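You operate a simulated robot arm through the tools that you are given. There is no shell and no other tool. Be economical: measure what you need, move in short steps, check, and stop when the job is done.

The job below is to be done with a simulated two-armed robot. You get a single attempt, and the scene is never put back.

TASK
Press the reset button two times. Close the steel cabinet door. Take the jug from the top of the small steel table and put it on the top of the hold table. Put the small jug from the top of the long steel table on the top of the blue drum. Take the brass weight with the largest size on its label from the top of the back table and leave it on the beige scale top. Put one of the blue caps from the second shelf from the bottom of the grey shelf unit on top of the tape dispenser. Pick up the red grease pot from the third shelf from the bottom of the grey shelf unit with one hand, pass it to the other hand and put it on the bottom shelf of the grey shelf unit. Open the cabinet four door. Do these in any order. Set down upright: jug, small jug, brass weight, red grease pot.

It is judged by the outcome, as a careful person would: the job done as asked, and still so three seconds after it is handed in. It fails if anything else is knocked over, pushed out of place, dropped, spilled or broken. Lids that push on must go on centred and level and be pressed home; caps that screw on are set level and turned clockwise until they are tight.

THE ROBOT
Two 7-joint arms with two-finger parallel grippers on one trunk, on a base that drives. Base frame: it is fixed to the floor where the robot stands at the start and does not move with it; the origin is under the middle of the robot, x ahead of it, y to its left, z up. Units: m, degrees, N and s.
The left shoulder is at the start at [0.06, 0.189, 1.297], the right one opposite. With the tool pointing down near the work surface each hand reaches from about 0.1 to 0.58 m from the robot's upright axis, wherever it stands, measured 20 degrees to its own side. Places, roughly: beige scale top [0.8, -0.8, 0.9]; blue cap (4x4x2 cm) [5.6, 3.8, 0.8]; bottom shelf of the grey shelf unit [5.1, 3.9, 0.4]; brass weight [1.5, -1, 0.75]; cabinet four door [5.8, 0.6, 0.7]; jug [0.75, 0.25, 1]; red grease pot [5.5, 3.75, 1.25]; reset button [0.8, 0, 1.2]; small jug [0.75, -0.5, 0.75]; steel cabinet door [0.5, 0.3, 0.3]; tape dispenser (11x6x13 cm) [5.4, 3.8, 0.9]; top of the blue drum (22x26 cm) [-1.04, 3.08, 0.86]; top of the hold table [-1.9, 0.6, 0.8]. Payload 3.43 kg a hand.
Tool frame (each hand has its own): the origin (TCP) lies between the finger pads and is the grasp point; the fingertips stand 0.03 m ahead of it; z points along the fingers, y is the line along which they close. The gripper opens to 0.094 m. The fingers are 0.028 m wide and 0.01 m thick; the gripper's body (0.05 by 0.096 m) begins 0.055 m behind the TCP.
Orientation is that of the tool frame in the base frame, as a unit quaternion [w, x, y, z]. With the fingers straight down and closing along the base's y, the tool's x points along the base's -x, its y along +y and its z along -z.

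THE INTERFACE
- The arms move only by the tool play_rows. It takes "left_motion", "right_motion" or both (then of equal length, played together; a hand with none holds still); each is one flat list of numbers, 7 for each row, row after row: the shift along the tool's x, y, z in units of 20 mm (1.0 is 20 mm), then the turn, a rotation vector about the tool's x, y, z in units of 8 degrees (1.0 is 8 degrees), then the opening, from 0 (shut) to 1 (fully open). In form: [x, y, z, rx, ry, rz, fingers, x, y, z, rx, ry, rz, fingers, ...]. A call has 1 to 20 rows; each row shifts and turns the commanded pose from where the row before left it, along the tool's axes as they then stand. A call with a number of a shift or a turn outside -1 to 1 is refused whole. A row lasts 0.2 s, in which the tool goes at most 0.05 m and 8.6 degrees; a call with a longer step from one row to the next is refused whole, and so is a gripper value outside its range. Where a pose cannot be reached the arm comes as near as it can. A force on the tool above 40 N (or 10 N above the force at the start of the call, whichever is more), or a blocked arm, ends the call early, and 0.2 s more pass. The fingers move at their own pace (about 0.153 m/s each) and stop on an object; they squeeze with about 39 N. The grip force told is the motor's: it shows also when the fingers shut on nothing. Time passes only in rows, and 0.2 s behind the last, so rows that do not move let the fingers close. The reply holds the time, the measured pose of the TCP, the force on the tool along the base axes, the opening and the grip force, in the units named above and with some noise, with the torque about the TCP (base axes, N m) and any sound that the robot's microphone picked up, and new pictures: "pictures" is both (left out), scene, wrist or none (wrist: the cameras of the hands that moved).
- Cameras (640 x 400 px; columns grow to the right, rows downward): "scene" is now at [0.0092, 0.0177, 1.8383]; the picture's right is [0.25, -0.97, 0.00], its down [-0.79, -0.20, -0.57] and it looks along [0.56, 0.14, -0.82] (base axes); focal length 252 px, centre (320, 200). "left" rides on the left gripper at [0.076, -0.014, -0.103] in its tool frame; the picture's right is [0.18, 0.98, 0.00], its down [-0.75, 0.14, -0.64] and it looks along [-0.63, 0.12, 0.77] (tool axes); focal length 243 px, centre (320, 200). "right" rides on the right gripper at [0.076, 0.014, -0.103] in its tool frame; the picture's right is [-0.18, 0.98, 0.00], its down [-0.75, -0.14, -0.64] and it looks along [-0.63, -0.12, 0.77] (tool axes); focal length 243 px, centre (320, 200). There is no depth. A picture from a camera that has moved, and an enlarged one, comes with that camera's place and axes in the base frame and with its lens.
- slide_trunk(by): slides the trunk up (or, below 0, down) by that many m; the arms and the scene camera ride with it, the base frame stays. It gives what a move gives, with no picture.
- base_move(legs): drives the robot by 1 to 6 legs, each [ahead, left, turn to the left] in m, m and degrees, along the robot's own axes; the way and the turn of a leg run together, so that a leg with both is an arc; at most 1.5 m and 180 degrees a leg. The arms and the cameras ride along, it lands a little off, and it stops where it bumps. It gives what a move gives, and a new picture of the scene camera.
- turn_head(pan, tilt): turns the head with the scene camera to pan (to the left, within 86 degrees either way) and tilt (down, from -29 to 69), counted from straight ahead of the robot. It gives what a move gives, and a new picture of the scene camera.
- enlarge(camera, box): a new picture of the part [left, top, right, bottom] of that camera's present view, enlarged. It takes no simulated time.
- hand_in(): hands the job in; it is judged then, once.

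Go step by step. Nothing tells you exact positions but the pictures and the camera data: compare them with the known pose of the tool, close in by small moves and look again before you grip or let go. The budget is 207 turns and 260 pictures, counting those below and the enlarged ones. Unless the task says otherwise, let go and move clear before handing in.

The tools are called after "Emit:" by a JSON object that holds its "method" and its "body". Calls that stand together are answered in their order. play_rows: Moves the arms, as the interface text tells. Its arguments: {"type":"object","properties":{"left_motion":{"type":"array","items":{"type":"number"}},"right_motion":{"type":"array","items":{"type":"number"}},"pictures":{"type":"string","enum":["both","scene","wrist","none"]}},"required":[]} The other tools are called the same way: slide_trunk (by) slides the trunk up or down; base_move (legs) drives the base; turn_head (pan, tilt) turns the head that bears the scene camera; enlarge (camera, box) takes an enlarged picture of a part of a camera's view; hand_in () hands the job in.

At the start:

```text
time_s: 0.0
left_tool_pos: [0.3632, 0.1969, 1.3456]
left_tool_rot: [0.0, 0.0, 1.0, 0.0]
left_force: [0.3, 0.0, -0.1]
left_ft_torque: [-0.01, 0.0, -0.02]
left_gripper_width: 0.0941
left_grip_force: 0.0
right_tool_pos: [0.3311, -0.1105, 1.3708]
right_tool_rot: [-0.001, 0.0, 1.0, 0.0]
right_force: [-0.5, -0.6, -0.7]
right_ft_torque: [-0.03, 0.01, -0.01]
right_gripper_width: 0.0939
right_grip_force: 0.0
trunk travel left (down, up): [-0.969, 0.021]
robot x, y, heading: [0.0008, 0.0008, -0.0]
head pan, tilt: [14.4, 55.0]
```

scene: 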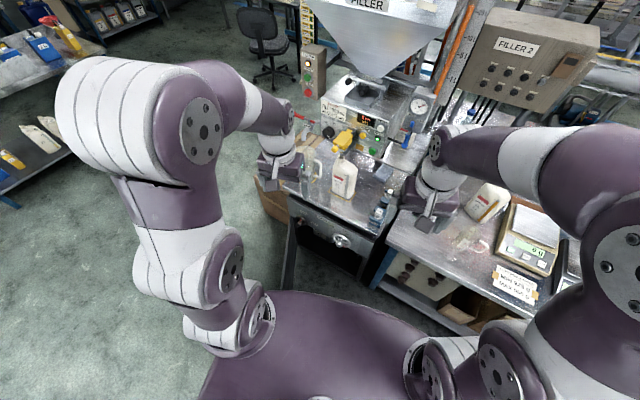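
right: 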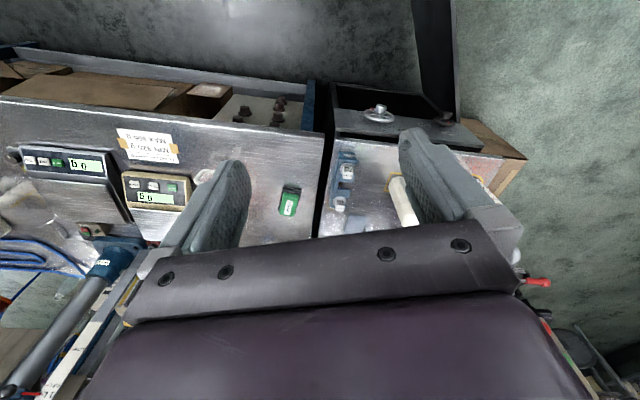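
left: 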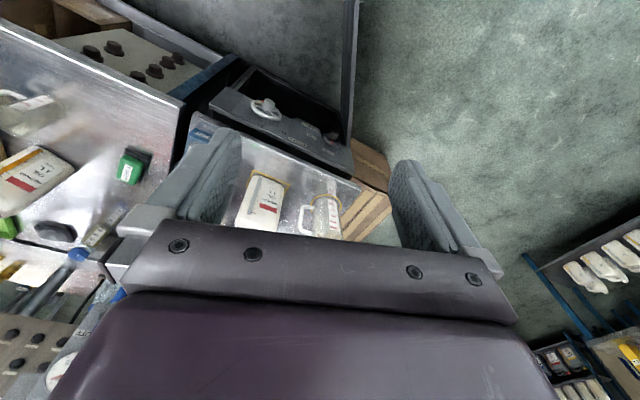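

I see the small steel table ahead with a jug, a bottle, a filler machine with buttons, and the long steel table with scale to the right. I'll look closer first.

Emit:
{"method": "enlarge", "body": {"camera": "scene", "box": [250, 60, 450, 260]}}

Emit:
{"method": "turn_head", "body": {"pan": -35, "tilt": 45}}

```text
2.00 times, centred on (350, 160) of scene
camera zoom: at [0.0092, 0.0177, 1.8383], right [0.25, -0.97, 0.0], down [-0.79, -0.2, -0.57], along [0.56, 0.14, -0.82], focal length 505 px, centre (260, 280)
```

zoom: 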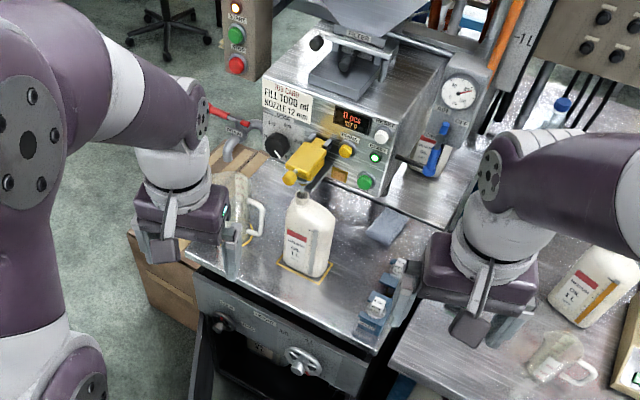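

```text
time_s: 1.2
left_tool_pos: [0.3629, 0.1963, 1.3455]
left_tool_rot: [0.0, 0.0, 1.0, 0.0]
left_force: [0.9, 0.5, -0.5]
left_ft_torque: [0.0, -0.03, 0.0]
left_gripper_width: 0.0942
left_grip_force: 0.0
right_tool_pos: [0.3313, -0.1119, 1.3707]
right_tool_rot: [0.0, 0.0, 1.0, 0.0]
right_force: [-0.4, 0.0, 0.2]
right_ft_torque: [0.02, -0.02, -0.02]
right_gripper_width: 0.094
right_grip_force: 0.1
trunk travel left (down, up): [-0.969, 0.021]
robot x, y, heading: [0.0018, 0.0009, -0.1]
head pan, tilt: [-35.0, 45.0]
camera scene: at [0.006, -0.0468, 1.8517], right [-0.57, -0.82, 0.0], down [-0.58, 0.41, -0.71], along [0.58, -0.41, -0.71], focal length 252 px, centre (320, 200)
```

scene: 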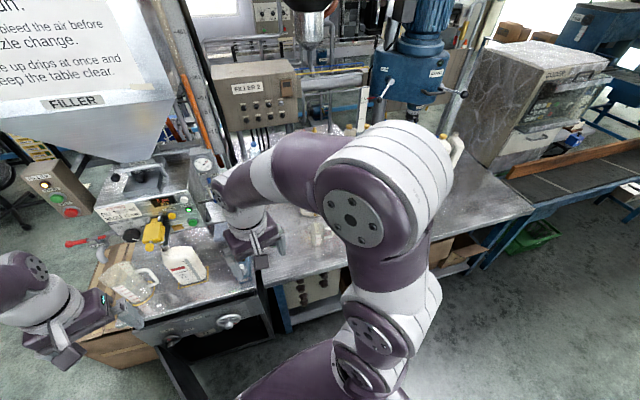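

I see the filler's front panel with several buttons; I need to read their labels.

Emit:
{"method": "enlarge", "body": {"camera": "scene", "box": [90, 140, 230, 260]}}

Emit:
{"method": "turn_head", "body": {"pan": 0, "tilt": 35}}

```text
3.33 times, centred on (160, 200) of scene
camera zoom: at [0.006, -0.0468, 1.8517], right [-0.57, -0.82, 0.0], down [-0.58, 0.41, -0.71], along [0.58, -0.41, -0.71], focal length 842 px, centre (853, 200)
```

zoom: 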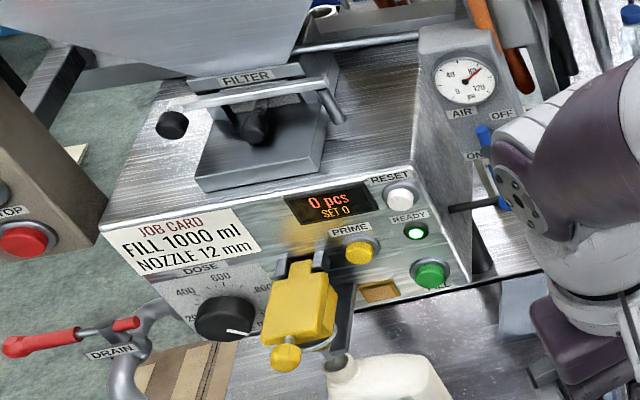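

```text
time_s: 2.2
left_tool_pos: [0.3634, 0.197, 1.3466]
left_tool_rot: [0.0, -0.001, 1.0, 0.0]
left_force: [-1.0, 0.8, 0.4]
left_ft_torque: [0.01, 0.01, 0.0]
left_gripper_width: 0.0942
left_grip_force: 0.1
right_tool_pos: [0.3307, -0.1105, 1.3725]
right_tool_rot: [-0.001, 0.001, 1.0, 0.0]
right_force: [0.7, 0.0, -0.5]
right_ft_torque: [0.04, -0.02, 0.01]
right_gripper_width: 0.0942
right_grip_force: 0.1
trunk travel left (down, up): [-0.969, 0.021]
robot x, y, heading: [0.0022, -0.0032, -0.2]
head pan, tilt: [0.0, 35.0]
camera scene: at [0.0274, -0.0004, 1.8665], right [0.0, -1.0, 0.0], down [-0.57, 0.0, -0.82], along [0.82, 0.0, -0.57], focal length 252 px, centre (320, 200)
```

scene: 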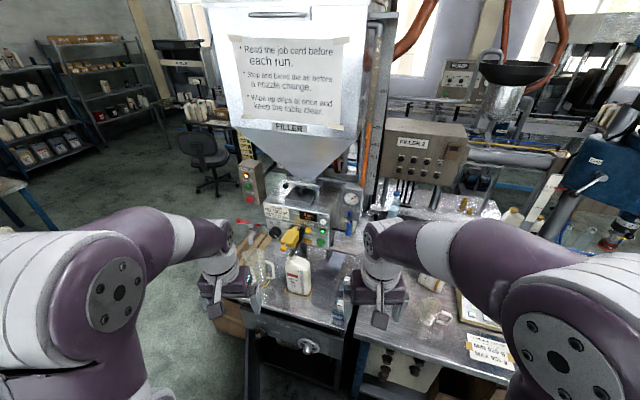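

I can see the white RESET button on the right part of the filler panel. I'll look down at the steel cabinet door and then around the room for the other places.

Emit:
{"method": "enlarge", "body": {"camera": "scene", "box": [230, 160, 390, 270]}}

Emit:
{"method": "turn_head", "body": {"pan": 15, "tilt": 69}}

```text
3.64 times, centred on (310, 215) of scene
camera zoom: at [0.0274, -0.0004, 1.8665], right [0.0, -1.0, 0.0], down [-0.57, 0.0, -0.82], along [0.82, 0.0, -0.57], focal length 918 px, centre (356, 146)
```

zoom: 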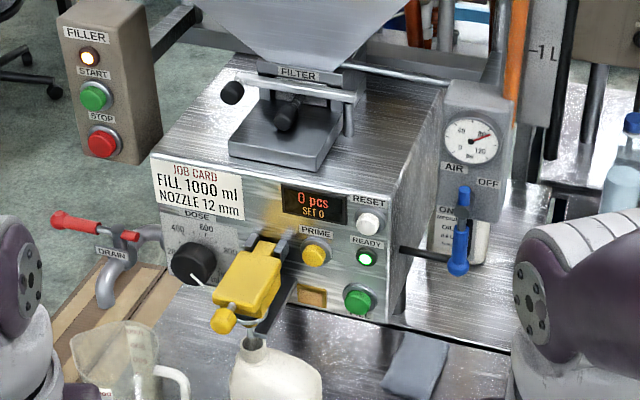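

```text
time_s: 3.2
left_tool_pos: [0.3628, 0.197, 1.3453]
left_tool_rot: [0.0, 0.0, 1.0, 0.001]
left_force: [0.0, 0.5, 0.0]
left_ft_torque: [0.01, 0.0, 0.01]
left_gripper_width: 0.0936
left_grip_force: 0.1
right_tool_pos: [0.3312, -0.1095, 1.3711]
right_tool_rot: [0.001, 0.0, 1.0, 0.0]
right_force: [0.5, 0.2, -0.4]
right_ft_torque: [0.02, 0.03, 0.0]
right_gripper_width: 0.0942
right_grip_force: 0.1
trunk travel left (down, up): [-0.969, 0.021]
robot x, y, heading: [0.0051, -0.0022, -0.1]
head pan, tilt: [15.0, 68.8]
camera scene: at [-0.0065, 0.0142, 1.8229], right [0.26, -0.97, 0.0], down [-0.9, -0.24, -0.36], along [0.35, 0.09, -0.93], focal length 252 px, centre (320, 200)
```

scene: 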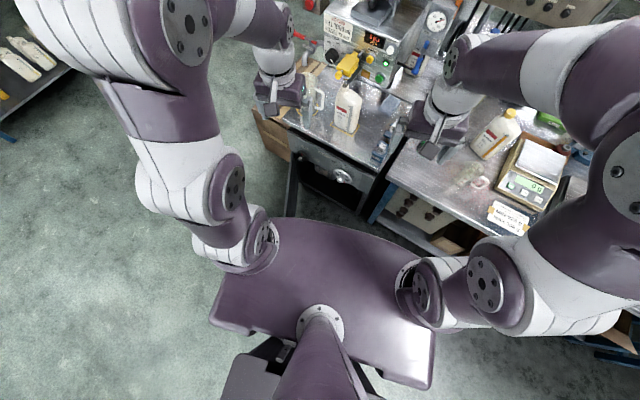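

RESET is at roughly (0.8, -0.016, 1.22). I turn the right hand to point forward with closed fingers while bringing it ahead.

Emit:
{"method": "play_rows", "body": {"right_motion": [-1, 0, 0, 0, -0.9375, 0, 0, -0.99, 0, 0.13, 0, -0.9375, 0, 0, -0.966, 0, 0.259, 0, -0.9375, 0, 0, -0.924, 0, 0.383, 0, -0.9375, 0, 0, -0.866, 0, 0.5, 0, -0.9375, 0, 0, -0.793, 0, 0.609, 0, -0.9375, 0, 0, -0.707, 0, 0.707, 0, -0.9375, 0, 0, -0.609, 0, 0.793, 0, -0.9375, 0, 0, -0.5, 0, 0.866, 0, -0.9375, 0, 0, -0.383, 0, 0.924, 0, -0.9375, 0, 0, -0.259, 0, 0.966, 0, -0.9375, 0, 0, -0.13, 0, 0.99, 0, -0.9375, 0, 0], "pictures": "both"}}

```text
time_s: 5.8
left_tool_pos: [0.3637, 0.1961, 1.3453]
left_tool_rot: [0.0, 0.0, 1.0, -0.001]
left_force: [0.0, 1.0, -0.1]
left_ft_torque: [0.0, 0.03, 0.03]
left_gripper_width: 0.0938
left_grip_force: 0.1
right_tool_pos: [0.5706, -0.1121, 1.3712]
right_tool_rot: [0.708, 0.0, 0.707, 0.001]
right_force: [0.8, -1.0, -0.6]
right_ft_torque: [0.03, 0.01, 0.02]
right_gripper_width: 0.0001
right_grip_force: 33.6
trunk travel left (down, up): [-0.969, 0.021]
robot x, y, heading: [-0.0002, -0.0018, 0.1]
head pan, tilt: [15.0, 68.8]
camera scene: at [-0.0058, 0.0139, 1.8229], right [0.26, -0.97, 0.0], down [-0.9, -0.24, -0.36], along [0.35, 0.09, -0.93], focal length 252 px, centre (320, 200)
camera right: at [0.4685, -0.0964, 1.2942], right [0.0, 0.98, 0.19], down [-0.64, -0.14, 0.75], along [0.77, -0.12, 0.63], focal length 243 px, centre (320, 200)
```

scene: 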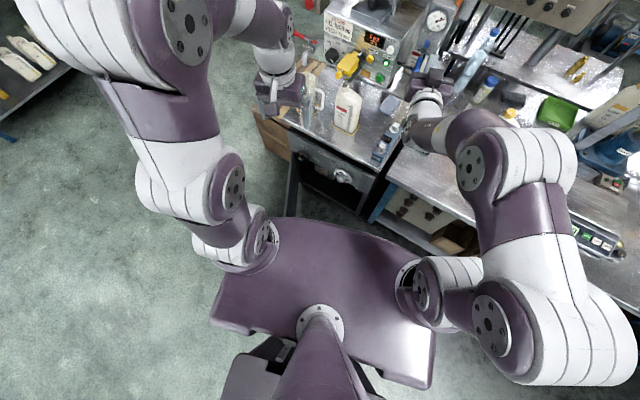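
right: 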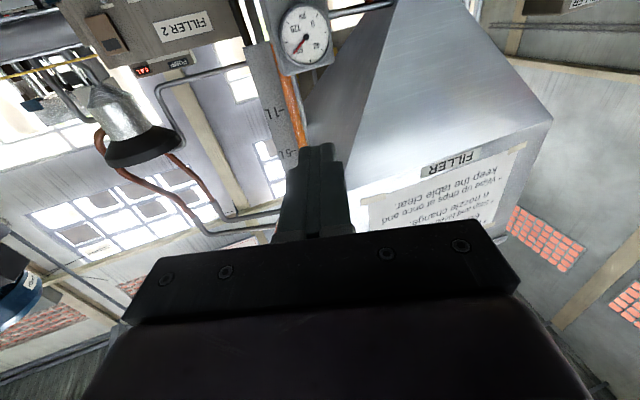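

The hand points forward. I bring it in line with the button, staying short of the panel.

Emit:
{"method": "play_rows", "body": {"right_motion": [0.94, 0.6, 0.3, 0, 0, 0, 0, 0.94, 0.6, 0.3, 0, 0, 0, 0, 0.94, 0.6, 0.3, 0, 0, 0, 0, 0.94, 0.6, 0.3, 0, 0, 0, 0, 0.94, 0.6, 0.3, 0, 0, 0, 0, 0.94, 0.6, 0.3, 0, 0, 0, 0, 0.94, 0.6, 0.3, 0, 0, 0, 0, 0.94, 0.6, 0.3, 0, 0, 0, 0], "pictures": "both"}}

Emit:
{"method": "turn_head", "body": {"pan": 0, "tilt": 40}}

Emit:
{"method": "enlarge", "body": {"camera": "scene", "box": [240, 130, 400, 230]}}

```text
time_s: 7.6
left_tool_pos: [0.364, 0.1972, 1.3464]
left_tool_rot: [0.0, -0.001, 1.0, -0.001]
left_force: [0.5, -0.3, -1.2]
left_ft_torque: [-0.01, 0.01, -0.03]
left_gripper_width: 0.0941
left_grip_force: 0.1
right_tool_pos: [0.6246, -0.0124, 1.2231]
right_tool_rot: [0.707, 0.0, 0.707, 0.0]
right_force: [-0.2, 0.8, -0.9]
right_ft_torque: [0.01, -0.03, 0.03]
right_gripper_width: 0.0002
right_grip_force: 32.9
right hand out of reach, approached as far as the arm can: row 4
trunk travel left (down, up): [-0.969, 0.021]
robot x, y, heading: [-0.0019, 0.0027, 0.1]
head pan, tilt: [15.0, 68.8]
camera scene: at [-0.0052, 0.015, 1.8229], right [0.26, -0.97, 0.0], down [-0.9, -0.24, -0.36], along [0.35, 0.09, -0.93], focal length 252 px, centre (320, 200)
camera right: at [0.5225, 0.0018, 1.1467], right [0.0, 0.98, 0.18], down [-0.64, -0.14, 0.75], along [0.77, -0.12, 0.63], focal length 243 px, centre (320, 200)
```

scene: 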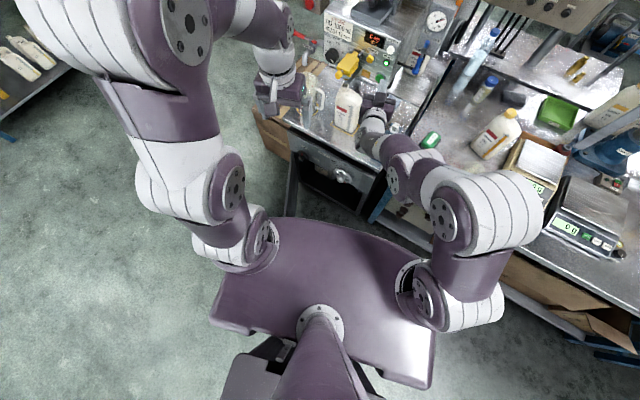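
right: 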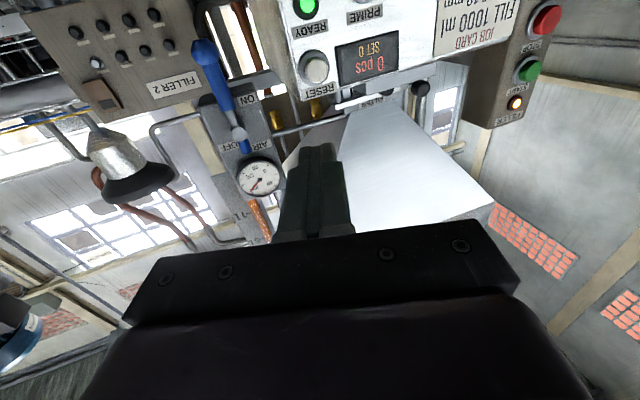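

```text
time_s: 8.5
left_tool_pos: [0.3615, 0.1961, 1.3461]
left_tool_rot: [0.0, 0.001, 1.0, 0.0]
left_force: [-0.3, 0.2, 0.0]
left_ft_torque: [0.01, -0.01, 0.04]
left_gripper_width: 0.0941
left_grip_force: 0.1
right_tool_pos: [0.6229, -0.0136, 1.2242]
right_tool_rot: [0.707, -0.001, 0.707, 0.0]
right_force: [0.1, -0.6, 0.0]
right_ft_torque: [0.01, -0.01, 0.0]
right_gripper_width: 0.0001
right_grip_force: 32.8
trunk travel left (down, up): [-0.969, 0.021]
robot x, y, heading: [-0.0028, -0.0041, -0.0]
head pan, tilt: [0.0, 40.0]
camera scene: at [0.024, -0.0004, 1.8589], right [0.0, -1.0, 0.0], down [-0.64, 0.0, -0.77], along [0.77, 0.0, -0.64], focal length 252 px, centre (320, 200)
```

scene: 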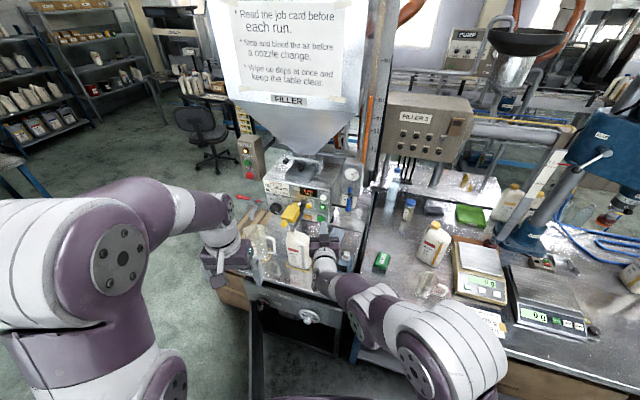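

```text
4.00 times, centred on (320, 180) of scene
camera zoom: at [0.024, -0.0004, 1.8589], right [0.0, -1.0, 0.0], down [-0.64, 0.0, -0.77], along [0.77, 0.0, -0.64], focal length 1010 px, centre (320, 280)
```

zoom: 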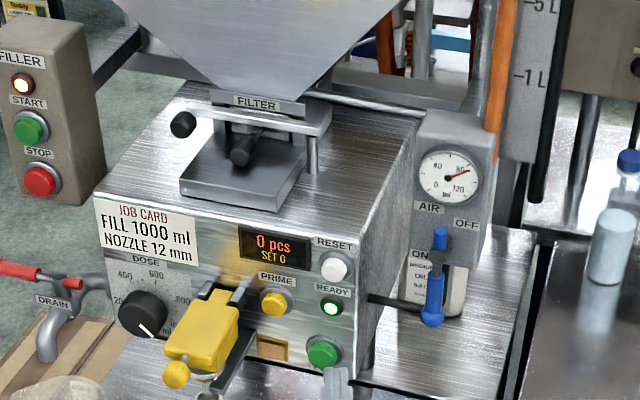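

Triangulating with both cameras puts the RESET button front at about (0.83, -0.016, 1.207). I align and advance close to it.

Emit:
{"method": "play_rows", "body": {"right_motion": [0.4, -0.06, 0.5, 0, 0, 0, 0, 0.4, -0.06, 0.9, 0, 0, 0, 0, 0, 0, 1, 0, 0, 0, 0, 0, 0, 1, 0, 0, 0, 0, 0, 0, 1, 0, 0, 0, 0, 0, 0, 1, 0, 0, 0, 0, 0, 0, 1, 0, 0, 0, 0], "pictures": "wrist"}}

Emit:
{"method": "enlarge", "body": {"camera": "scene", "box": [270, 160, 390, 250]}}

```text
time_s: 10.1
left_tool_pos: [0.3629, 0.1969, 1.3452]
left_tool_rot: [0.0, 0.0, 1.0, -0.001]
left_force: [0.4, 0.2, 0.2]
left_ft_torque: [-0.03, 0.02, 0.04]
left_gripper_width: 0.094
left_grip_force: 0.0
right_tool_pos: [0.7538, -0.0162, 1.2088]
right_tool_rot: [0.707, 0.0, 0.707, 0.0]
right_force: [0.1, 0.3, 0.1]
right_ft_torque: [-0.01, 0.04, 0.02]
right_gripper_width: 0.0
right_grip_force: 33.0
trunk travel left (down, up): [-0.969, 0.021]
robot x, y, heading: [0.0007, 0.0015, 0.2]
head pan, tilt: [0.0, 40.0]
camera right: at [0.6511, -0.0008, 1.1312], right [0.0, 0.98, 0.18], down [-0.64, -0.14, 0.75], along [0.77, -0.12, 0.63], focal length 243 px, centre (320, 200)
```

right: 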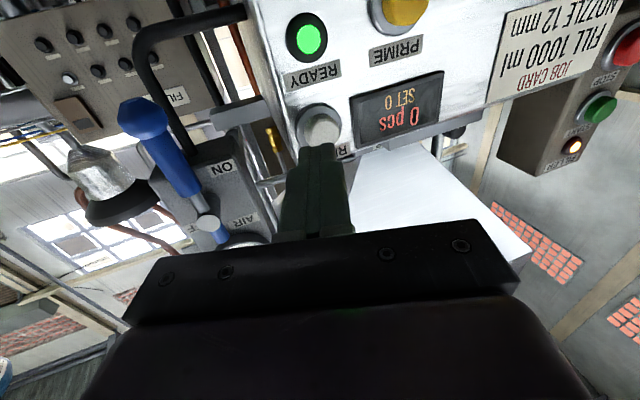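

```text
4.44 times, centred on (330, 205) of scene
camera zoom: at [0.0256, -0.0004, 1.859], right [0.0, -1.0, 0.0], down [-0.64, 0.0, -0.77], along [0.77, 0.0, -0.64], focal length 1122 px, centre (276, 178)
```

zoom: 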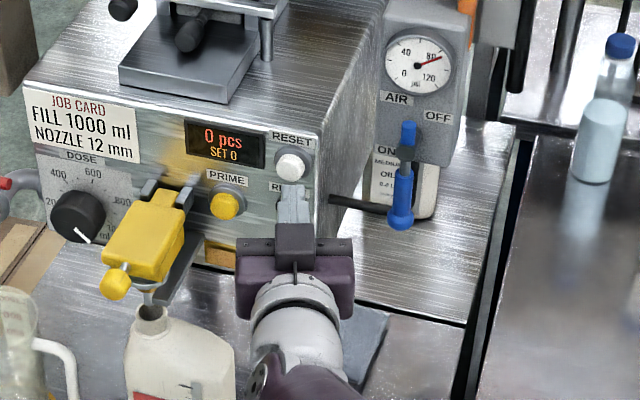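

The fingertips are in line with the button, about 45 mm short. I press slowly.

Emit:
{"method": "play_rows", "body": {"right_motion": [0.1, 0.03, 0.7, 0, 0, 0, 0, 0, 0, 0.7, 0, 0, 0, 0, 0, 0, 0.7, 0, 0, 0, 0, 0, 0, 0.15, 0, 0, 0, 0, 0, 0, 0.15, 0, 0, 0, 0, 0, 0, 0.15, 0, 0, 0, 0, 0, 0, 0.15, 0, 0, 0, 0, 0, 0, 0.15, 0, 0, 0, 0], "pictures": "none"}}

Emit:
{"method": "enlarge", "body": {"camera": "scene", "box": [270, 160, 390, 250]}}

```text
time_s: 11.5
left_tool_pos: [0.3526, 0.1958, 1.3482]
left_tool_rot: [0.004, 0.0, 1.0, 0.001]
left_force: [-0.2, -0.3, 0.1]
left_ft_torque: [-0.04, 0.0, -0.01]
left_gripper_width: 0.0941
left_grip_force: 0.1
right_tool_pos: [0.7911, -0.015, 1.2064]
right_tool_rot: [0.706, -0.001, 0.708, 0.0]
right_force: [-26.7, -1.9, 3.4]
right_ft_torque: [0.01, -0.12, -0.26]
right_gripper_width: 0.0001
right_grip_force: 33.2
right hand out of reach, approached as far as the arm can: row 6
trunk travel left (down, up): [-0.969, 0.021]
robot x, y, heading: [-0.0028, 0.0014, -0.0]
head pan, tilt: [0.0, 40.0]
heard: click
stopped in row 6 (right hand): the force on the tool passed its limit at 43 N (the readings are from after the stop); the commanded pose is now the measured one
```

```text
4.44 times, centred on (330, 205) of scene
camera zoom: at [0.0112, -0.0008, 1.8594], right [0.0, -1.0, 0.0], down [-0.64, 0.0, -0.77], along [0.77, 0.0, -0.64], focal length 1122 px, centre (276, 178)
```

zoom: 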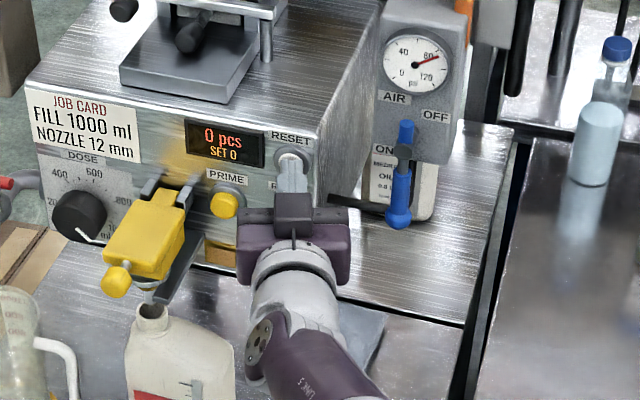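

I heard a click, so the first press took. I back off and press a second time.

Emit:
{"method": "play_rows", "body": {"right_motion": [0, 0, -0.5, 0, 0, 0, 0, 0, 0, -1, 0, 0, 0, 0, 0, 0, 0, 0, 0, 0, 0], "pictures": "none"}}

Emit:
{"method": "play_rows", "body": {"right_motion": [0, 0, 0.5, 0, 0, 0, 0, 0, 0, 0.4, 0, 0, 0, 0, 0, 0, 0.2, 0, 0, 0, 0, 0, 0, 0.15, 0, 0, 0, 0, 0, 0, 0.15, 0, 0, 0, 0, 0, 0, 0.15, 0, 0, 0, 0, 0, 0, 0.15, 0, 0, 0, 0], "pictures": "none"}}

```text
time_s: 12.3
left_tool_pos: [0.3619, 0.1955, 1.3468]
left_tool_rot: [0.001, 0.0, 1.0, 0.001]
left_force: [0.6, 0.1, 0.8]
left_ft_torque: [0.0, -0.02, 0.01]
left_gripper_width: 0.094
left_grip_force: 0.1
right_tool_pos: [0.7718, -0.0152, 1.2034]
right_tool_rot: [0.704, -0.001, 0.71, 0.001]
right_force: [0.6, 0.1, 1.5]
right_ft_torque: [0.01, -0.01, 0.01]
right_gripper_width: 0.0002
right_grip_force: 32.9
right hand out of reach, approached as far as the arm can: row 1
trunk travel left (down, up): [-0.969, 0.021]
robot x, y, heading: [-0.0023, 0.0021, 0.3]
head pan, tilt: [0.0, 40.0]
```

```text
time_s: 13.9
left_tool_pos: [0.3536, 0.197, 1.3485]
left_tool_rot: [0.002, 0.0, 1.0, 0.0]
left_force: [-0.3, -0.4, -0.1]
left_ft_torque: [0.0, 0.0, 0.0]
left_gripper_width: 0.0939
left_grip_force: 0.1
right_tool_pos: [0.7898, -0.0144, 1.2028]
right_tool_rot: [0.704, -0.002, 0.71, 0.001]
right_force: [-25.4, -0.3, 2.3]
right_ft_torque: [-0.01, -0.23, -0.22]
right_gripper_width: 0.0
right_grip_force: 32.6
right hand out of reach, approached as far as the arm can: row 5, 6
trunk travel left (down, up): [-0.969, 0.021]
robot x, y, heading: [-0.0007, 0.0036, -0.1]
head pan, tilt: [0.0, 40.0]
heard: click
stopped in row 7 (right hand): the force on the tool passed its limit at 40 N (the readings are from after the stop); the commanded pose is now the measured one
```

Second click heard: the button is done. I retract the right hand and fold it back down, then look at the jug.

Emit:
{"method": "play_rows", "body": {"right_motion": [0, 0, -1, 0, 0, 0, 0, 0, 0, -1, 0, 0, 0, 0, 0, 0, -1, 0, 0, 0, 0, -1, 0, -1, 0, 0, 0, 0, -1, -0.5, -1, 0, 0, 0, 0, -1, -1, -1, 0, 0, 0, 0, -1, -1, -1, 0, 0, 0, 0, -1, -1, -1, 0, 0, 0, 0, -1, -1, -1, 0, 0, 0, 0, -1, -1, -1, 0, 0, 0, 0], "pictures": "none"}}

Emit:
{"method": "enlarge", "body": {"camera": "scene", "box": [200, 170, 360, 290]}}

Emit:
{"method": "enlarge", "body": {"camera": "left", "box": [200, 120, 440, 270]}}

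```text
time_s: 16.1
left_tool_pos: [0.3617, 0.1955, 1.3471]
left_tool_rot: [0.001, -0.001, 1.0, 0.001]
left_force: [-1.0, 0.1, 0.1]
left_ft_torque: [0.0, -0.02, 0.03]
left_gripper_width: 0.0939
left_grip_force: 0.3
right_tool_pos: [0.597, -0.1205, 1.3435]
right_tool_rot: [0.702, 0.001, 0.712, -0.003]
right_force: [-0.7, 0.2, 0.2]
right_ft_torque: [-0.01, 0.01, 0.0]
right_gripper_width: 0.0
right_grip_force: 33.2
right hand out of reach, approached as far as the arm can: row 10
trunk travel left (down, up): [-0.969, 0.021]
robot x, y, heading: [0.0006, 0.0023, 0.0]
head pan, tilt: [0.0, 40.0]
```

```text
3.33 times, centred on (280, 230) of scene
camera zoom: at [0.0216, -0.0009, 1.859], right [0.0, -1.0, 0.0], down [-0.64, 0.0, -0.77], along [0.77, 0.0, -0.64], focal length 842 px, centre (453, 100)
```

zoom: 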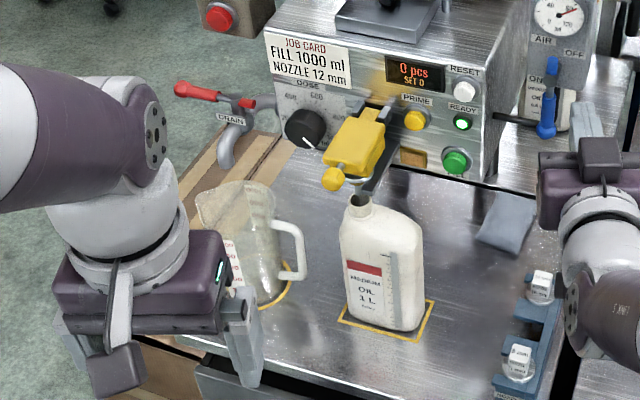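

```text
2.67 times, centred on (320, 195) of left
camera zoom: at [0.2839, 0.1823, 1.4487], right [-0.18, 0.98, 0.0], down [0.75, 0.14, 0.64], along [0.63, 0.12, -0.77], focal length 647 px, centre (320, 213)
```

zoom: 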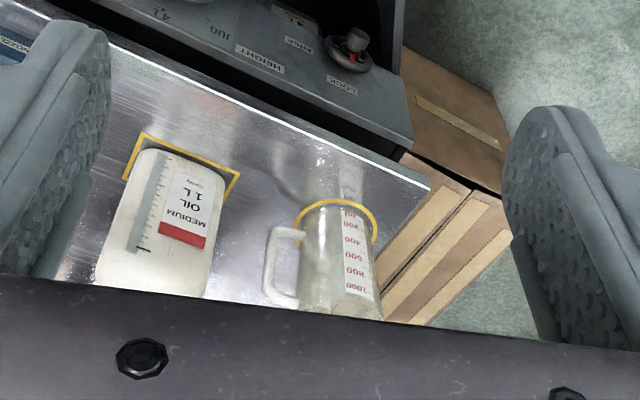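

Jug's handle faces right (towards the bottle). I first fold the right arm back to its start pose so I can lower the trunk for the door.

Emit:
{"method": "play_rows", "body": {"right_motion": [0, 0, -1, 0, 0.9375, 0, 0, 0.13, 0, -0.99, 0, 0.9375, 0, 0, 0.259, 0, -0.966, 0, 0.9375, 0, 0, 0.383, 0, -0.924, 0, 0.9375, 0, 0, 0.5, 0, -0.866, 0, 0.9375, 0, 0, 0.609, 0, -0.793, 0, 0.9375, 0, 0, 0.707, 0, -0.707, 0, 0.9375, 0, 0, 0.793, 0, -0.609, 0, 0.9375, 0, 0, 0.866, 0, -0.5, 0, 0.9375, 0, 0, 0.924, 0, -0.383, 0, 0.9375, 0, 0, 0.966, 0, -0.259, 0, 0.9375, 0, 0, 0.99, 0, -0.13, 0, 0.9375, 0, 0], "pictures": "none"}}

Emit:
{"method": "turn_head", "body": {"pan": 30, "tilt": 60}}

Emit:
{"method": "enlarge", "body": {"camera": "scene", "box": [280, 60, 480, 240]}}

```text
time_s: 18.7
left_tool_pos: [0.3626, 0.1962, 1.345]
left_tool_rot: [0.0, 0.0, 1.0, 0.0]
left_force: [0.2, -0.8, 0.2]
left_ft_torque: [0.01, 0.01, 0.04]
left_gripper_width: 0.0939
left_grip_force: 0.0
right_tool_pos: [0.3682, -0.1222, 1.3421]
right_tool_rot: [0.023, 0.003, 1.0, -0.006]
right_force: [-0.9, 0.3, 0.7]
right_ft_torque: [0.03, -0.03, -0.01]
right_gripper_width: 0.0001
right_grip_force: 33.3
right hand out of reach, approached as far as the arm can: row 8
trunk travel left (down, up): [-0.969, 0.021]
robot x, y, heading: [-0.0026, -0.0049, 0.2]
head pan, tilt: [0.0, 40.0]
```

```text
time_s: 19.6
left_tool_pos: [0.363, 0.1959, 1.3461]
left_tool_rot: [0.0, 0.0, 1.0, 0.0]
left_force: [0.2, 0.5, 0.2]
left_ft_torque: [-0.02, -0.01, 0.0]
left_gripper_width: 0.0941
left_grip_force: 0.2
right_tool_pos: [0.369, -0.1239, 1.3424]
right_tool_rot: [0.025, 0.003, 1.0, -0.008]
right_force: [0.0, -0.2, -0.7]
right_ft_torque: [0.02, -0.02, 0.01]
right_gripper_width: 0.0
right_grip_force: 32.9
trunk travel left (down, up): [-0.969, 0.021]
robot x, y, heading: [-0.0029, 0.0009, -0.2]
head pan, tilt: [30.0, 60.0]
camera scene: at [-0.0034, 0.033, 1.8323], right [0.5, -0.87, 0.0], down [-0.75, -0.43, -0.5], along [0.43, 0.25, -0.87], focal length 252 px, centre (320, 200)
```

scene: 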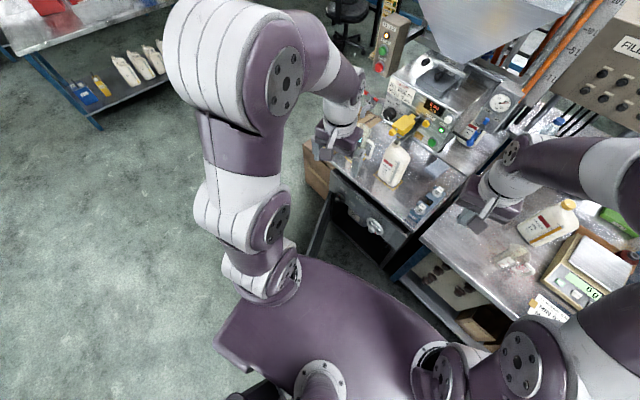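

```text
2.22 times, centred on (380, 150) of scene
camera zoom: at [-0.0034, 0.033, 1.8323], right [0.5, -0.87, 0.0], down [-0.75, -0.43, -0.5], along [0.43, 0.25, -0.87], focal length 561 px, centre (187, 311)
```

zoom: 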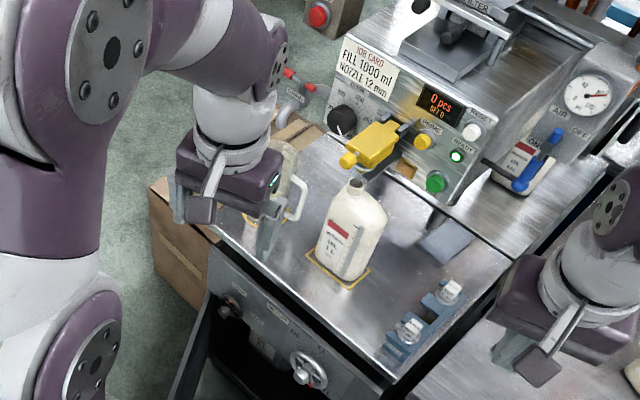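

The door sticks out towards the robot on the cabinet's left. I back up a bit to see the whole of it and the front of the table.

Emit:
{"method": "base_move", "body": {"legs": [[-0.5, 0, 0]]}}

Emit:
{"method": "turn_head", "body": {"pan": 12, "tilt": 50}}

Emit:
{"method": "enlarge", "body": {"camera": "scene", "box": [240, 60, 440, 240]}}

```text
time_s: 22.6
left_tool_pos: [-0.1302, 0.1971, 1.3456]
left_tool_rot: [0.0, -0.002, 1.0, 0.0]
left_force: [0.0, -0.5, 0.4]
left_ft_torque: [0.01, -0.01, -0.01]
left_gripper_width: 0.0939
left_grip_force: 0.0
right_tool_pos: [-0.1229, -0.1236, 1.3421]
right_tool_rot: [0.024, 0.002, 1.0, -0.008]
right_force: [0.6, -0.2, -0.3]
right_ft_torque: [0.02, 0.01, 0.01]
right_gripper_width: 0.0
right_grip_force: 33.3
trunk travel left (down, up): [-0.969, 0.021]
robot x, y, heading: [-0.4964, -0.0021, 0.1]
head pan, tilt: [30.0, 60.0]
camera scene: at [-0.4947, 0.0325, 1.8322], right [0.5, -0.86, 0.0], down [-0.75, -0.43, -0.5], along [0.43, 0.25, -0.87], focal length 252 px, centre (320, 200)
```

scene: 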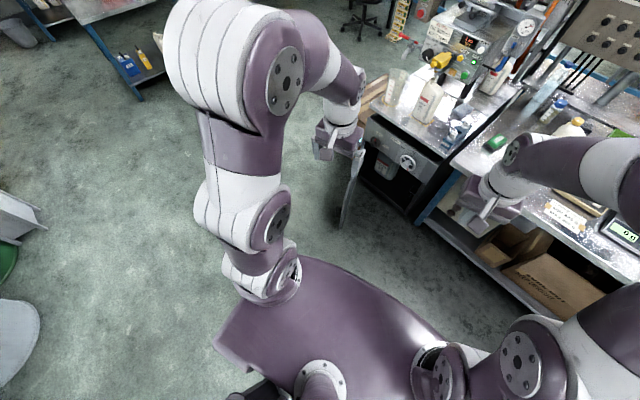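

```text
time_s: 23.4
left_tool_pos: [-0.1318, 0.196, 1.3458]
left_tool_rot: [0.001, -0.002, 1.0, 0.0]
left_force: [0.3, 0.0, 0.6]
left_ft_torque: [0.02, -0.04, 0.01]
left_gripper_width: 0.094
left_grip_force: 0.1
right_tool_pos: [-0.1247, -0.1234, 1.3427]
right_tool_rot: [0.025, 0.002, 1.0, -0.008]
right_force: [0.3, 0.3, 0.5]
right_ft_torque: [-0.05, 0.0, -0.01]
right_gripper_width: 0.0
right_grip_force: 32.9
trunk travel left (down, up): [-0.969, 0.021]
robot x, y, heading: [-0.4928, 0.0017, 0.3]
head pan, tilt: [12.0, 50.0]
camera scene: at [-0.4805, 0.0152, 1.8448], right [0.21, -0.98, 0.0], down [-0.75, -0.16, -0.64], along [0.63, 0.14, -0.77], focal length 252 px, centre (320, 200)
```

scene: 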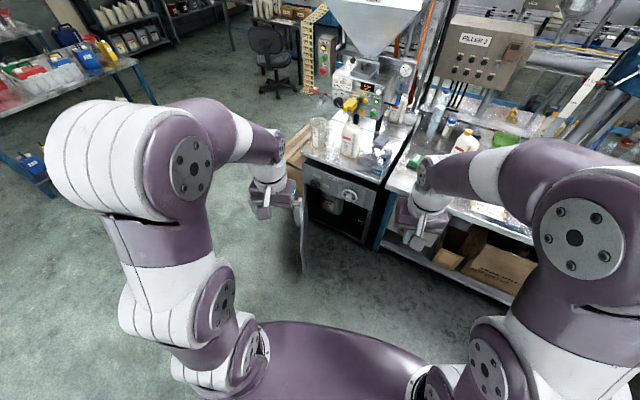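

```text
2.22 times, centred on (340, 150) of scene
camera zoom: at [-0.4805, 0.0152, 1.8448], right [0.21, -0.98, 0.0], down [-0.75, -0.16, -0.64], along [0.63, 0.14, -0.77], focal length 561 px, centre (276, 311)
```

zoom: 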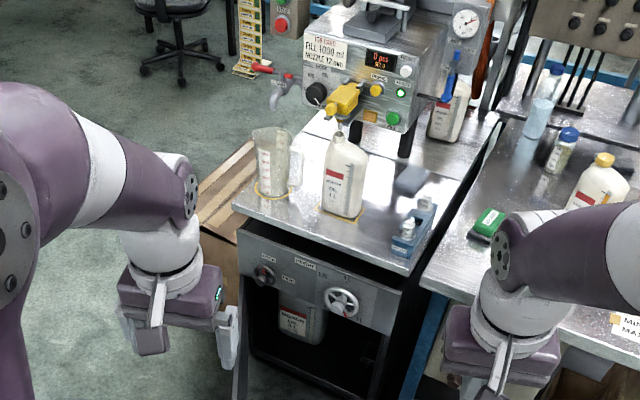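

The door stands open about 90° at the cabinet's left edge. Checking with the left wrist camera.

Emit:
{"method": "enlarge", "body": {"camera": "left", "box": [0, 0, 640, 400]}}

Emit:
{"method": "enlarge", "body": {"camera": "scene", "box": [260, 150, 400, 290]}}

```text
1.00 times, centred on (320, 200) of left (not enlarged: the box is as wide or as high as the picture)
camera zoom: at [-0.2092, 0.1829, 1.4484], right [-0.19, 0.98, 0.0], down [0.75, 0.14, 0.64], along [0.63, 0.12, -0.77], focal length 243 px, centre (320, 200)
```

zoom: 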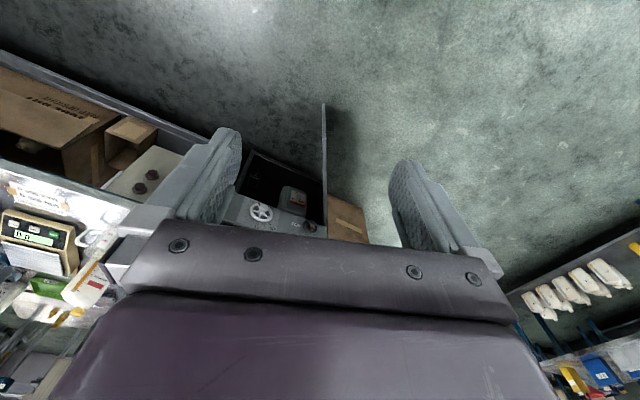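

```text
2.86 times, centred on (330, 220) of scene
camera zoom: at [-0.4805, 0.0152, 1.8448], right [0.21, -0.98, 0.0], down [-0.75, -0.16, -0.64], along [0.63, 0.14, -0.77], focal length 721 px, centre (291, 143)
```

zoom: 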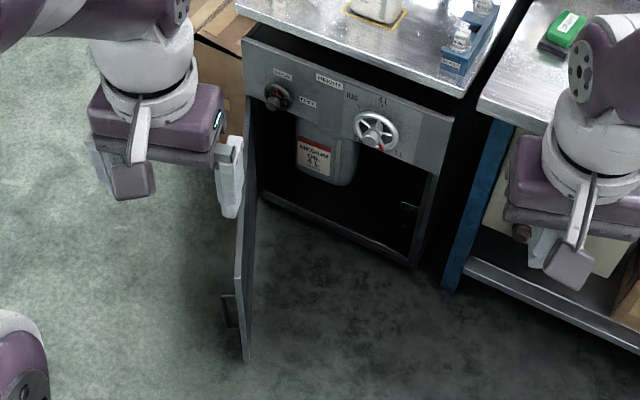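

I estimate the door's free edge near (0.23, 0.29), z 0.1–0.53, hinge near (0.62, 0.36); the cabinet is turned a bit relative to the base frame. I point the closed left hand forward, move it to the left side, then lower the trunk.

Emit:
{"method": "play_rows", "body": {"left_motion": [-1, 0.95, 0, 0, -0.9375, 0, 0, -0.99, 0.95, 0.13, 0, -0.9375, 0, 0, -0.966, 0.95, 0.259, 0, -0.9375, 0, 0, -0.924, 0.95, 0.383, 0, -0.9375, 0, 0, -0.866, 0.95, 0.5, 0, -0.9375, 0, 0, -0.793, 0.95, 0.609, 0, -0.9375, 0, 0, -0.707, 0.95, 0.707, 0, -0.9375, 0, 0, -0.609, 0.95, 0.793, 0, -0.9375, 0, 0, -0.5, 0.95, 0.866, 0, -0.9375, 0, 0, -0.383, 0.95, 0.924, 0, -0.9375, 0, 0, -0.259, 0.95, 0.966, 0, -0.9375, 0, 0, -0.13, 0.95, 0.99, 0, -0.9375, 0, 0], "pictures": "none"}}

Emit:
{"method": "slide_trunk", "body": {"by": -0.9}}

Emit:
{"method": "turn_head", "body": {"pan": 15, "tilt": 30}}

```text
time_s: 26.0
left_tool_pos: [0.1086, 0.4259, 1.3439]
left_tool_rot: [0.707, 0.0, 0.707, 0.001]
left_force: [0.4, 0.1, -0.3]
left_ft_torque: [0.03, -0.02, 0.01]
left_gripper_width: 0.0002
left_grip_force: 33.2
right_tool_pos: [-0.1235, -0.1221, 1.3417]
right_tool_rot: [0.024, 0.002, 1.0, -0.008]
right_force: [-0.4, 0.6, -1.0]
right_ft_torque: [-0.02, 0.02, -0.01]
right_gripper_width: 0.0002
right_grip_force: 33.3
trunk travel left (down, up): [-0.969, 0.021]
robot x, y, heading: [-0.4947, -0.0011, 0.3]
head pan, tilt: [12.0, 50.0]
```

```text
refused: -0.9 is not a number from -0.4 to 0.4
```

```text
time_s: 26.8
left_tool_pos: [0.1074, 0.4247, 1.3462]
left_tool_rot: [0.707, 0.0, 0.707, 0.001]
left_force: [0.0, 1.2, -0.9]
left_ft_torque: [0.02, 0.0, 0.0]
left_gripper_width: 0.0002
left_grip_force: 33.0
right_tool_pos: [-0.1252, -0.1233, 1.3431]
right_tool_rot: [0.026, 0.002, 1.0, -0.007]
right_force: [-0.1, 0.4, 1.2]
right_ft_torque: [0.0, 0.01, 0.0]
right_gripper_width: 0.0001
right_grip_force: 32.9
trunk travel left (down, up): [-0.969, 0.021]
robot x, y, heading: [-0.4945, -0.0003, 0.1]
head pan, tilt: [15.0, 30.0]
camera scene: at [-0.4679, 0.0223, 1.8743], right [0.26, -0.97, 0.0], down [-0.48, -0.13, -0.87], along [0.84, 0.23, -0.5], focal length 252 px, centre (320, 200)
```

scene: 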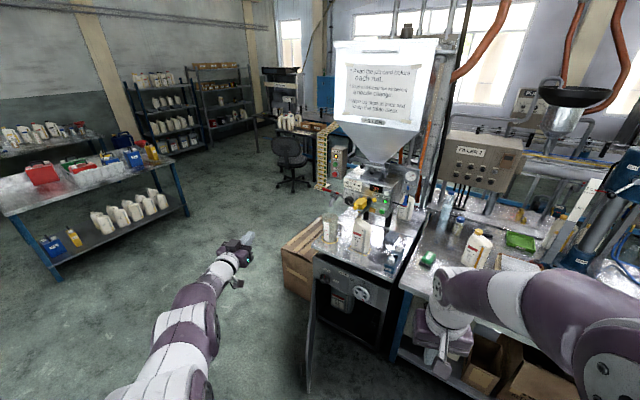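

Clear view of the door now. Lowering the trunk in two steps.

Emit:
{"method": "slide_trunk", "body": {"by": -0.4}}

Emit:
{"method": "slide_trunk", "body": {"by": -0.4}}

Emit:
{"method": "turn_head", "body": {"pan": 20, "tilt": 35}}

```text
time_s: 30.6
left_tool_pos: [0.1075, 0.4247, 0.9464]
left_tool_rot: [0.707, 0.0, 0.707, 0.001]
left_force: [-0.5, 1.3, 0.1]
left_ft_torque: [0.02, 0.0, 0.02]
left_gripper_width: 0.0
left_grip_force: 32.6
right_tool_pos: [-0.1247, -0.1232, 0.9428]
right_tool_rot: [0.024, 0.003, 1.0, -0.007]
right_force: [0.7, -1.2, -1.0]
right_ft_torque: [-0.03, 0.02, -0.01]
right_gripper_width: 0.0003
right_grip_force: 33.1
trunk travel left (down, up): [-0.569, 0.421]
robot x, y, heading: [-0.4966, 0.0003, 0.2]
head pan, tilt: [15.0, 30.0]
```

```text
time_s: 34.5
left_tool_pos: [0.1083, 0.4253, 0.545]
left_tool_rot: [0.707, -0.001, 0.707, 0.001]
left_force: [-0.1, 0.3, 0.7]
left_ft_torque: [0.02, 0.02, 0.03]
left_gripper_width: 0.0
left_grip_force: 33.0
right_tool_pos: [-0.124, -0.1236, 0.5423]
right_tool_rot: [0.025, 0.002, 1.0, -0.008]
right_force: [0.6, 0.0, -0.3]
right_ft_torque: [0.0, 0.0, 0.0]
right_gripper_width: 0.0004
right_grip_force: 33.1
trunk travel left (down, up): [-0.169, 0.821]
robot x, y, heading: [-0.4915, 0.0029, 0.0]
head pan, tilt: [15.0, 30.0]
```

```text
time_s: 35.1
left_tool_pos: [0.1078, 0.424, 0.5457]
left_tool_rot: [0.707, -0.001, 0.707, 0.001]
left_force: [-0.1, 0.1, -0.1]
left_ft_torque: [0.01, -0.03, 0.04]
left_gripper_width: 0.0
left_grip_force: 33.1
right_tool_pos: [-0.1243, -0.1229, 0.5429]
right_tool_rot: [0.025, 0.001, 1.0, -0.008]
right_force: [-0.4, -1.1, -0.4]
right_ft_torque: [-0.02, 0.01, 0.0]
right_gripper_width: 0.0
right_grip_force: 33.2
trunk travel left (down, up): [-0.169, 0.821]
robot x, y, heading: [-0.4953, 0.0009, -0.1]
head pan, tilt: [20.0, 35.0]
camera scene: at [-0.4721, 0.0293, 1.0666], right [0.34, -0.94, 0.0], down [-0.54, -0.2, -0.82], along [0.77, 0.28, -0.57], focal length 252 px, centre (320, 200)
```

scene: 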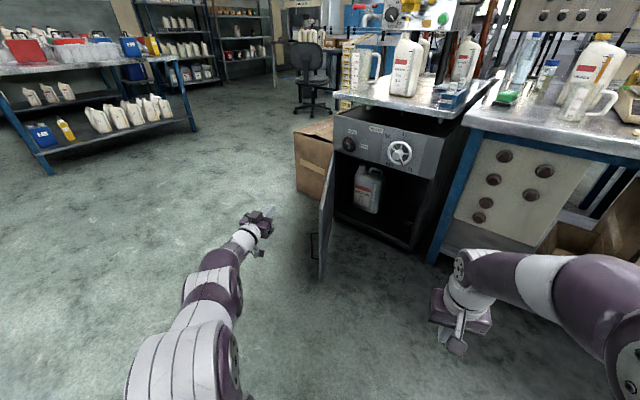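

Emit:
{"method": "enlarge", "body": {"camera": "scene", "box": [230, 90, 460, 290]}}

```text
2.00 times, centred on (345, 190) of scene
camera zoom: at [-0.4721, 0.0293, 1.0666], right [0.34, -0.94, 0.0], down [-0.54, -0.2, -0.82], along [0.77, 0.28, -0.57], focal length 505 px, centre (270, 220)
```

zoom: 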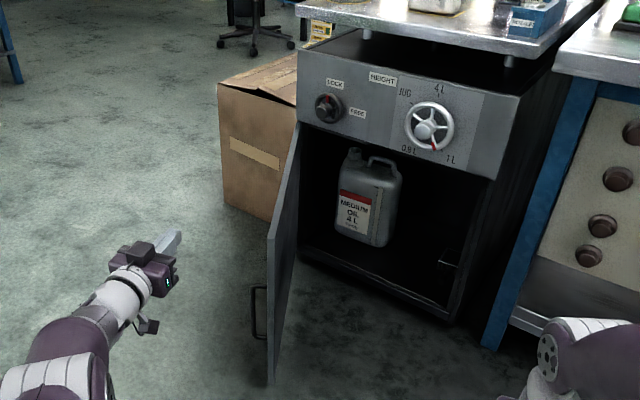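

The door hinge is near (0.74, 0.38), its free edge near (0.24, 0.29), top z 0.50; it must swing about 63° clockwise. I drive a bit closer with the hand outside the door, and lower it below the door's top.

Emit:
{"method": "base_move", "body": {"legs": [[0.25, 0, 0]]}}

Emit:
{"method": "slide_trunk", "body": {"by": -0.1}}

Emit:
{"method": "turn_head", "body": {"pan": 15, "tilt": 50}}

```text
time_s: 36.9
left_tool_pos: [0.3539, 0.422, 0.5457]
left_tool_rot: [0.707, 0.0, 0.707, 0.0]
left_force: [0.3, 0.1, 0.0]
left_ft_torque: [0.03, 0.0, 0.01]
left_gripper_width: 0.0
left_grip_force: 32.9
right_tool_pos: [0.1199, -0.124, 0.5421]
right_tool_rot: [0.024, 0.004, 1.0, -0.008]
right_force: [-1.0, 0.0, 0.3]
right_ft_torque: [-0.01, 0.03, 0.05]
right_gripper_width: 0.0
right_grip_force: 33.2
trunk travel left (down, up): [-0.169, 0.821]
robot x, y, heading: [-0.2494, 0.0005, 0.2]
head pan, tilt: [20.0, 35.0]
camera scene: at [-0.2276, 0.0295, 1.0665], right [0.34, -0.94, 0.0], down [-0.54, -0.2, -0.82], along [0.77, 0.28, -0.57], focal length 252 px, centre (320, 200)
```

scene: 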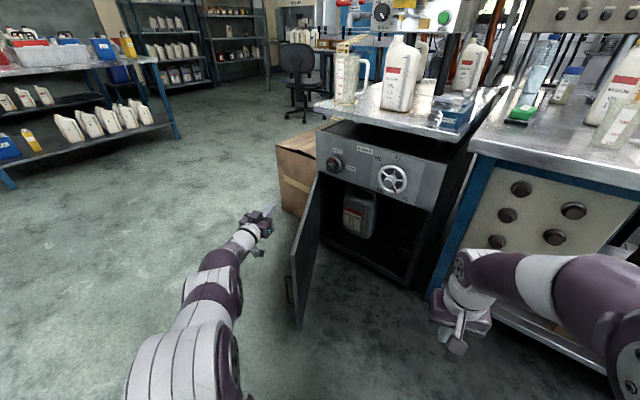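

```text
time_s: 38.2
left_tool_pos: [0.3525, 0.4231, 0.4456]
left_tool_rot: [0.707, 0.001, 0.707, -0.001]
left_force: [0.3, 0.2, 0.3]
left_ft_torque: [-0.01, -0.02, 0.01]
left_gripper_width: 0.0001
left_grip_force: 32.7
right_tool_pos: [0.1194, -0.1244, 0.4417]
right_tool_rot: [0.025, 0.004, 1.0, -0.008]
right_force: [-0.1, -0.5, 0.8]
right_ft_torque: [0.01, 0.01, -0.01]
right_gripper_width: 0.0002
right_grip_force: 33.1
trunk travel left (down, up): [-0.069, 0.921]
robot x, y, heading: [-0.252, -0.0003, 0.0]
head pan, tilt: [20.0, 35.0]
```

```text
time_s: 39.0
left_tool_pos: [0.3535, 0.4238, 0.4467]
left_tool_rot: [0.707, 0.0, 0.707, -0.001]
left_force: [0.1, 0.0, 0.6]
left_ft_torque: [0.03, -0.02, -0.01]
left_gripper_width: 0.0002
left_grip_force: 32.8
right_tool_pos: [0.1193, -0.1235, 0.4425]
right_tool_rot: [0.025, 0.003, 1.0, -0.008]
right_force: [-0.6, 0.2, 0.3]
right_ft_torque: [-0.01, 0.0, 0.02]
right_gripper_width: 0.0
right_grip_force: 33.0
trunk travel left (down, up): [-0.069, 0.921]
robot x, y, heading: [-0.2536, 0.0024, 0.1]
head pan, tilt: [15.0, 50.0]
camera scene: at [-0.2359, 0.0193, 0.9449], right [0.26, -0.97, 0.0], down [-0.74, -0.2, -0.64], along [0.62, 0.17, -0.77], focal length 252 px, centre (320, 200)
```

scene: 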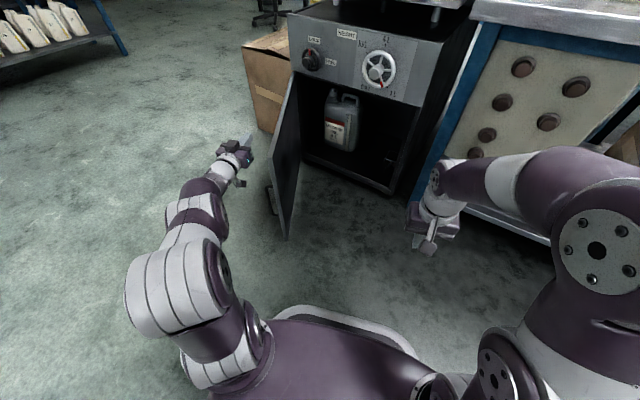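

The hand is beside the door at its outer face, above the handle. I sweep it to swing the door shut along its arc.

Emit:
{"method": "play_rows", "body": {"left_motion": [0, -0.97, 0, 0, 0, 0, 0, 0, -0.97, 0, 0, 0, 0, 0, 0, -0.97, 0, 0, 0, 0, 0, 0, -0.97, 0, 0, 0, 0, 0, 0, -0.97, 0, 0, 0, 0, 0, 0, -0.97, 0, 0, 0, 0, 0, 0, -0.97, 0, 0, 0, 0, 0, 0, -0.97, 0, 0, 0, 0, 0, 0, -0.97, 0, 0, 0, 0, 0, 0, -0.88, 0.46, 0, 0, 0, 0, 0, -0.88, 0.46, 0, 0, 0, 0, 0, -0.88, 0.46, 0, 0, 0, 0, 0, -0.88, 0.46, 0, 0, 0, 0, 0, -0.88, 0.46, 0, 0, 0, 0, 0, -0.91, 0.84, 0, 0, 0, 0, 0, -0.91, 0.84, 0, 0, 0, 0, 0, -0.91, 0.84, 0, 0, 0, 0, 0, -0.91, 0.84, 0, 0, 0, 0], "pictures": "scene"}}

```text
time_s: 42.8
left_tool_pos: [0.3573, 0.2555, 0.452]
left_tool_rot: [0.707, 0.003, 0.707, -0.003]
left_force: [-0.5, 0.4, 0.9]
left_ft_torque: [0.02, 0.02, -0.02]
left_gripper_width: 0.0
left_grip_force: 33.3
left hand out of reach, approached as far as the arm can: row 9, 10, 11, 12, 13, 14, 15, 16, 17, 18
right_tool_pos: [0.1196, -0.124, 0.4412]
right_tool_rot: [0.024, 0.003, 1.0, -0.007]
right_force: [-0.4, -0.8, -0.1]
right_ft_torque: [0.01, -0.01, 0.02]
right_gripper_width: 0.0002
right_grip_force: 33.3
trunk travel left (down, up): [-0.069, 0.921]
robot x, y, heading: [-0.2497, 0.0023, -0.1]
head pan, tilt: [15.0, 50.0]
camera scene: at [-0.2359, 0.0193, 0.9448], right [0.26, -0.97, 0.0], down [-0.74, -0.2, -0.64], along [0.62, 0.17, -0.77], focal length 252 px, centre (320, 200)
```

scene: 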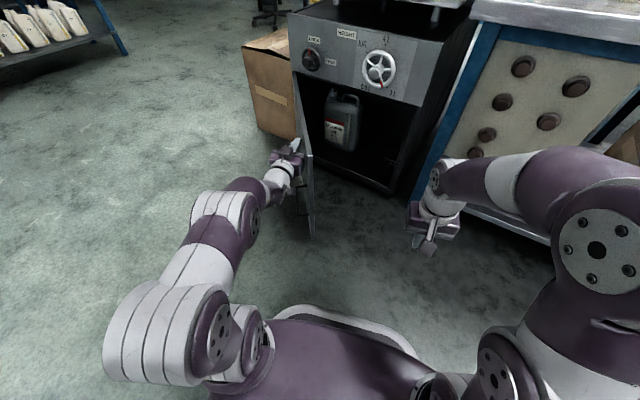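

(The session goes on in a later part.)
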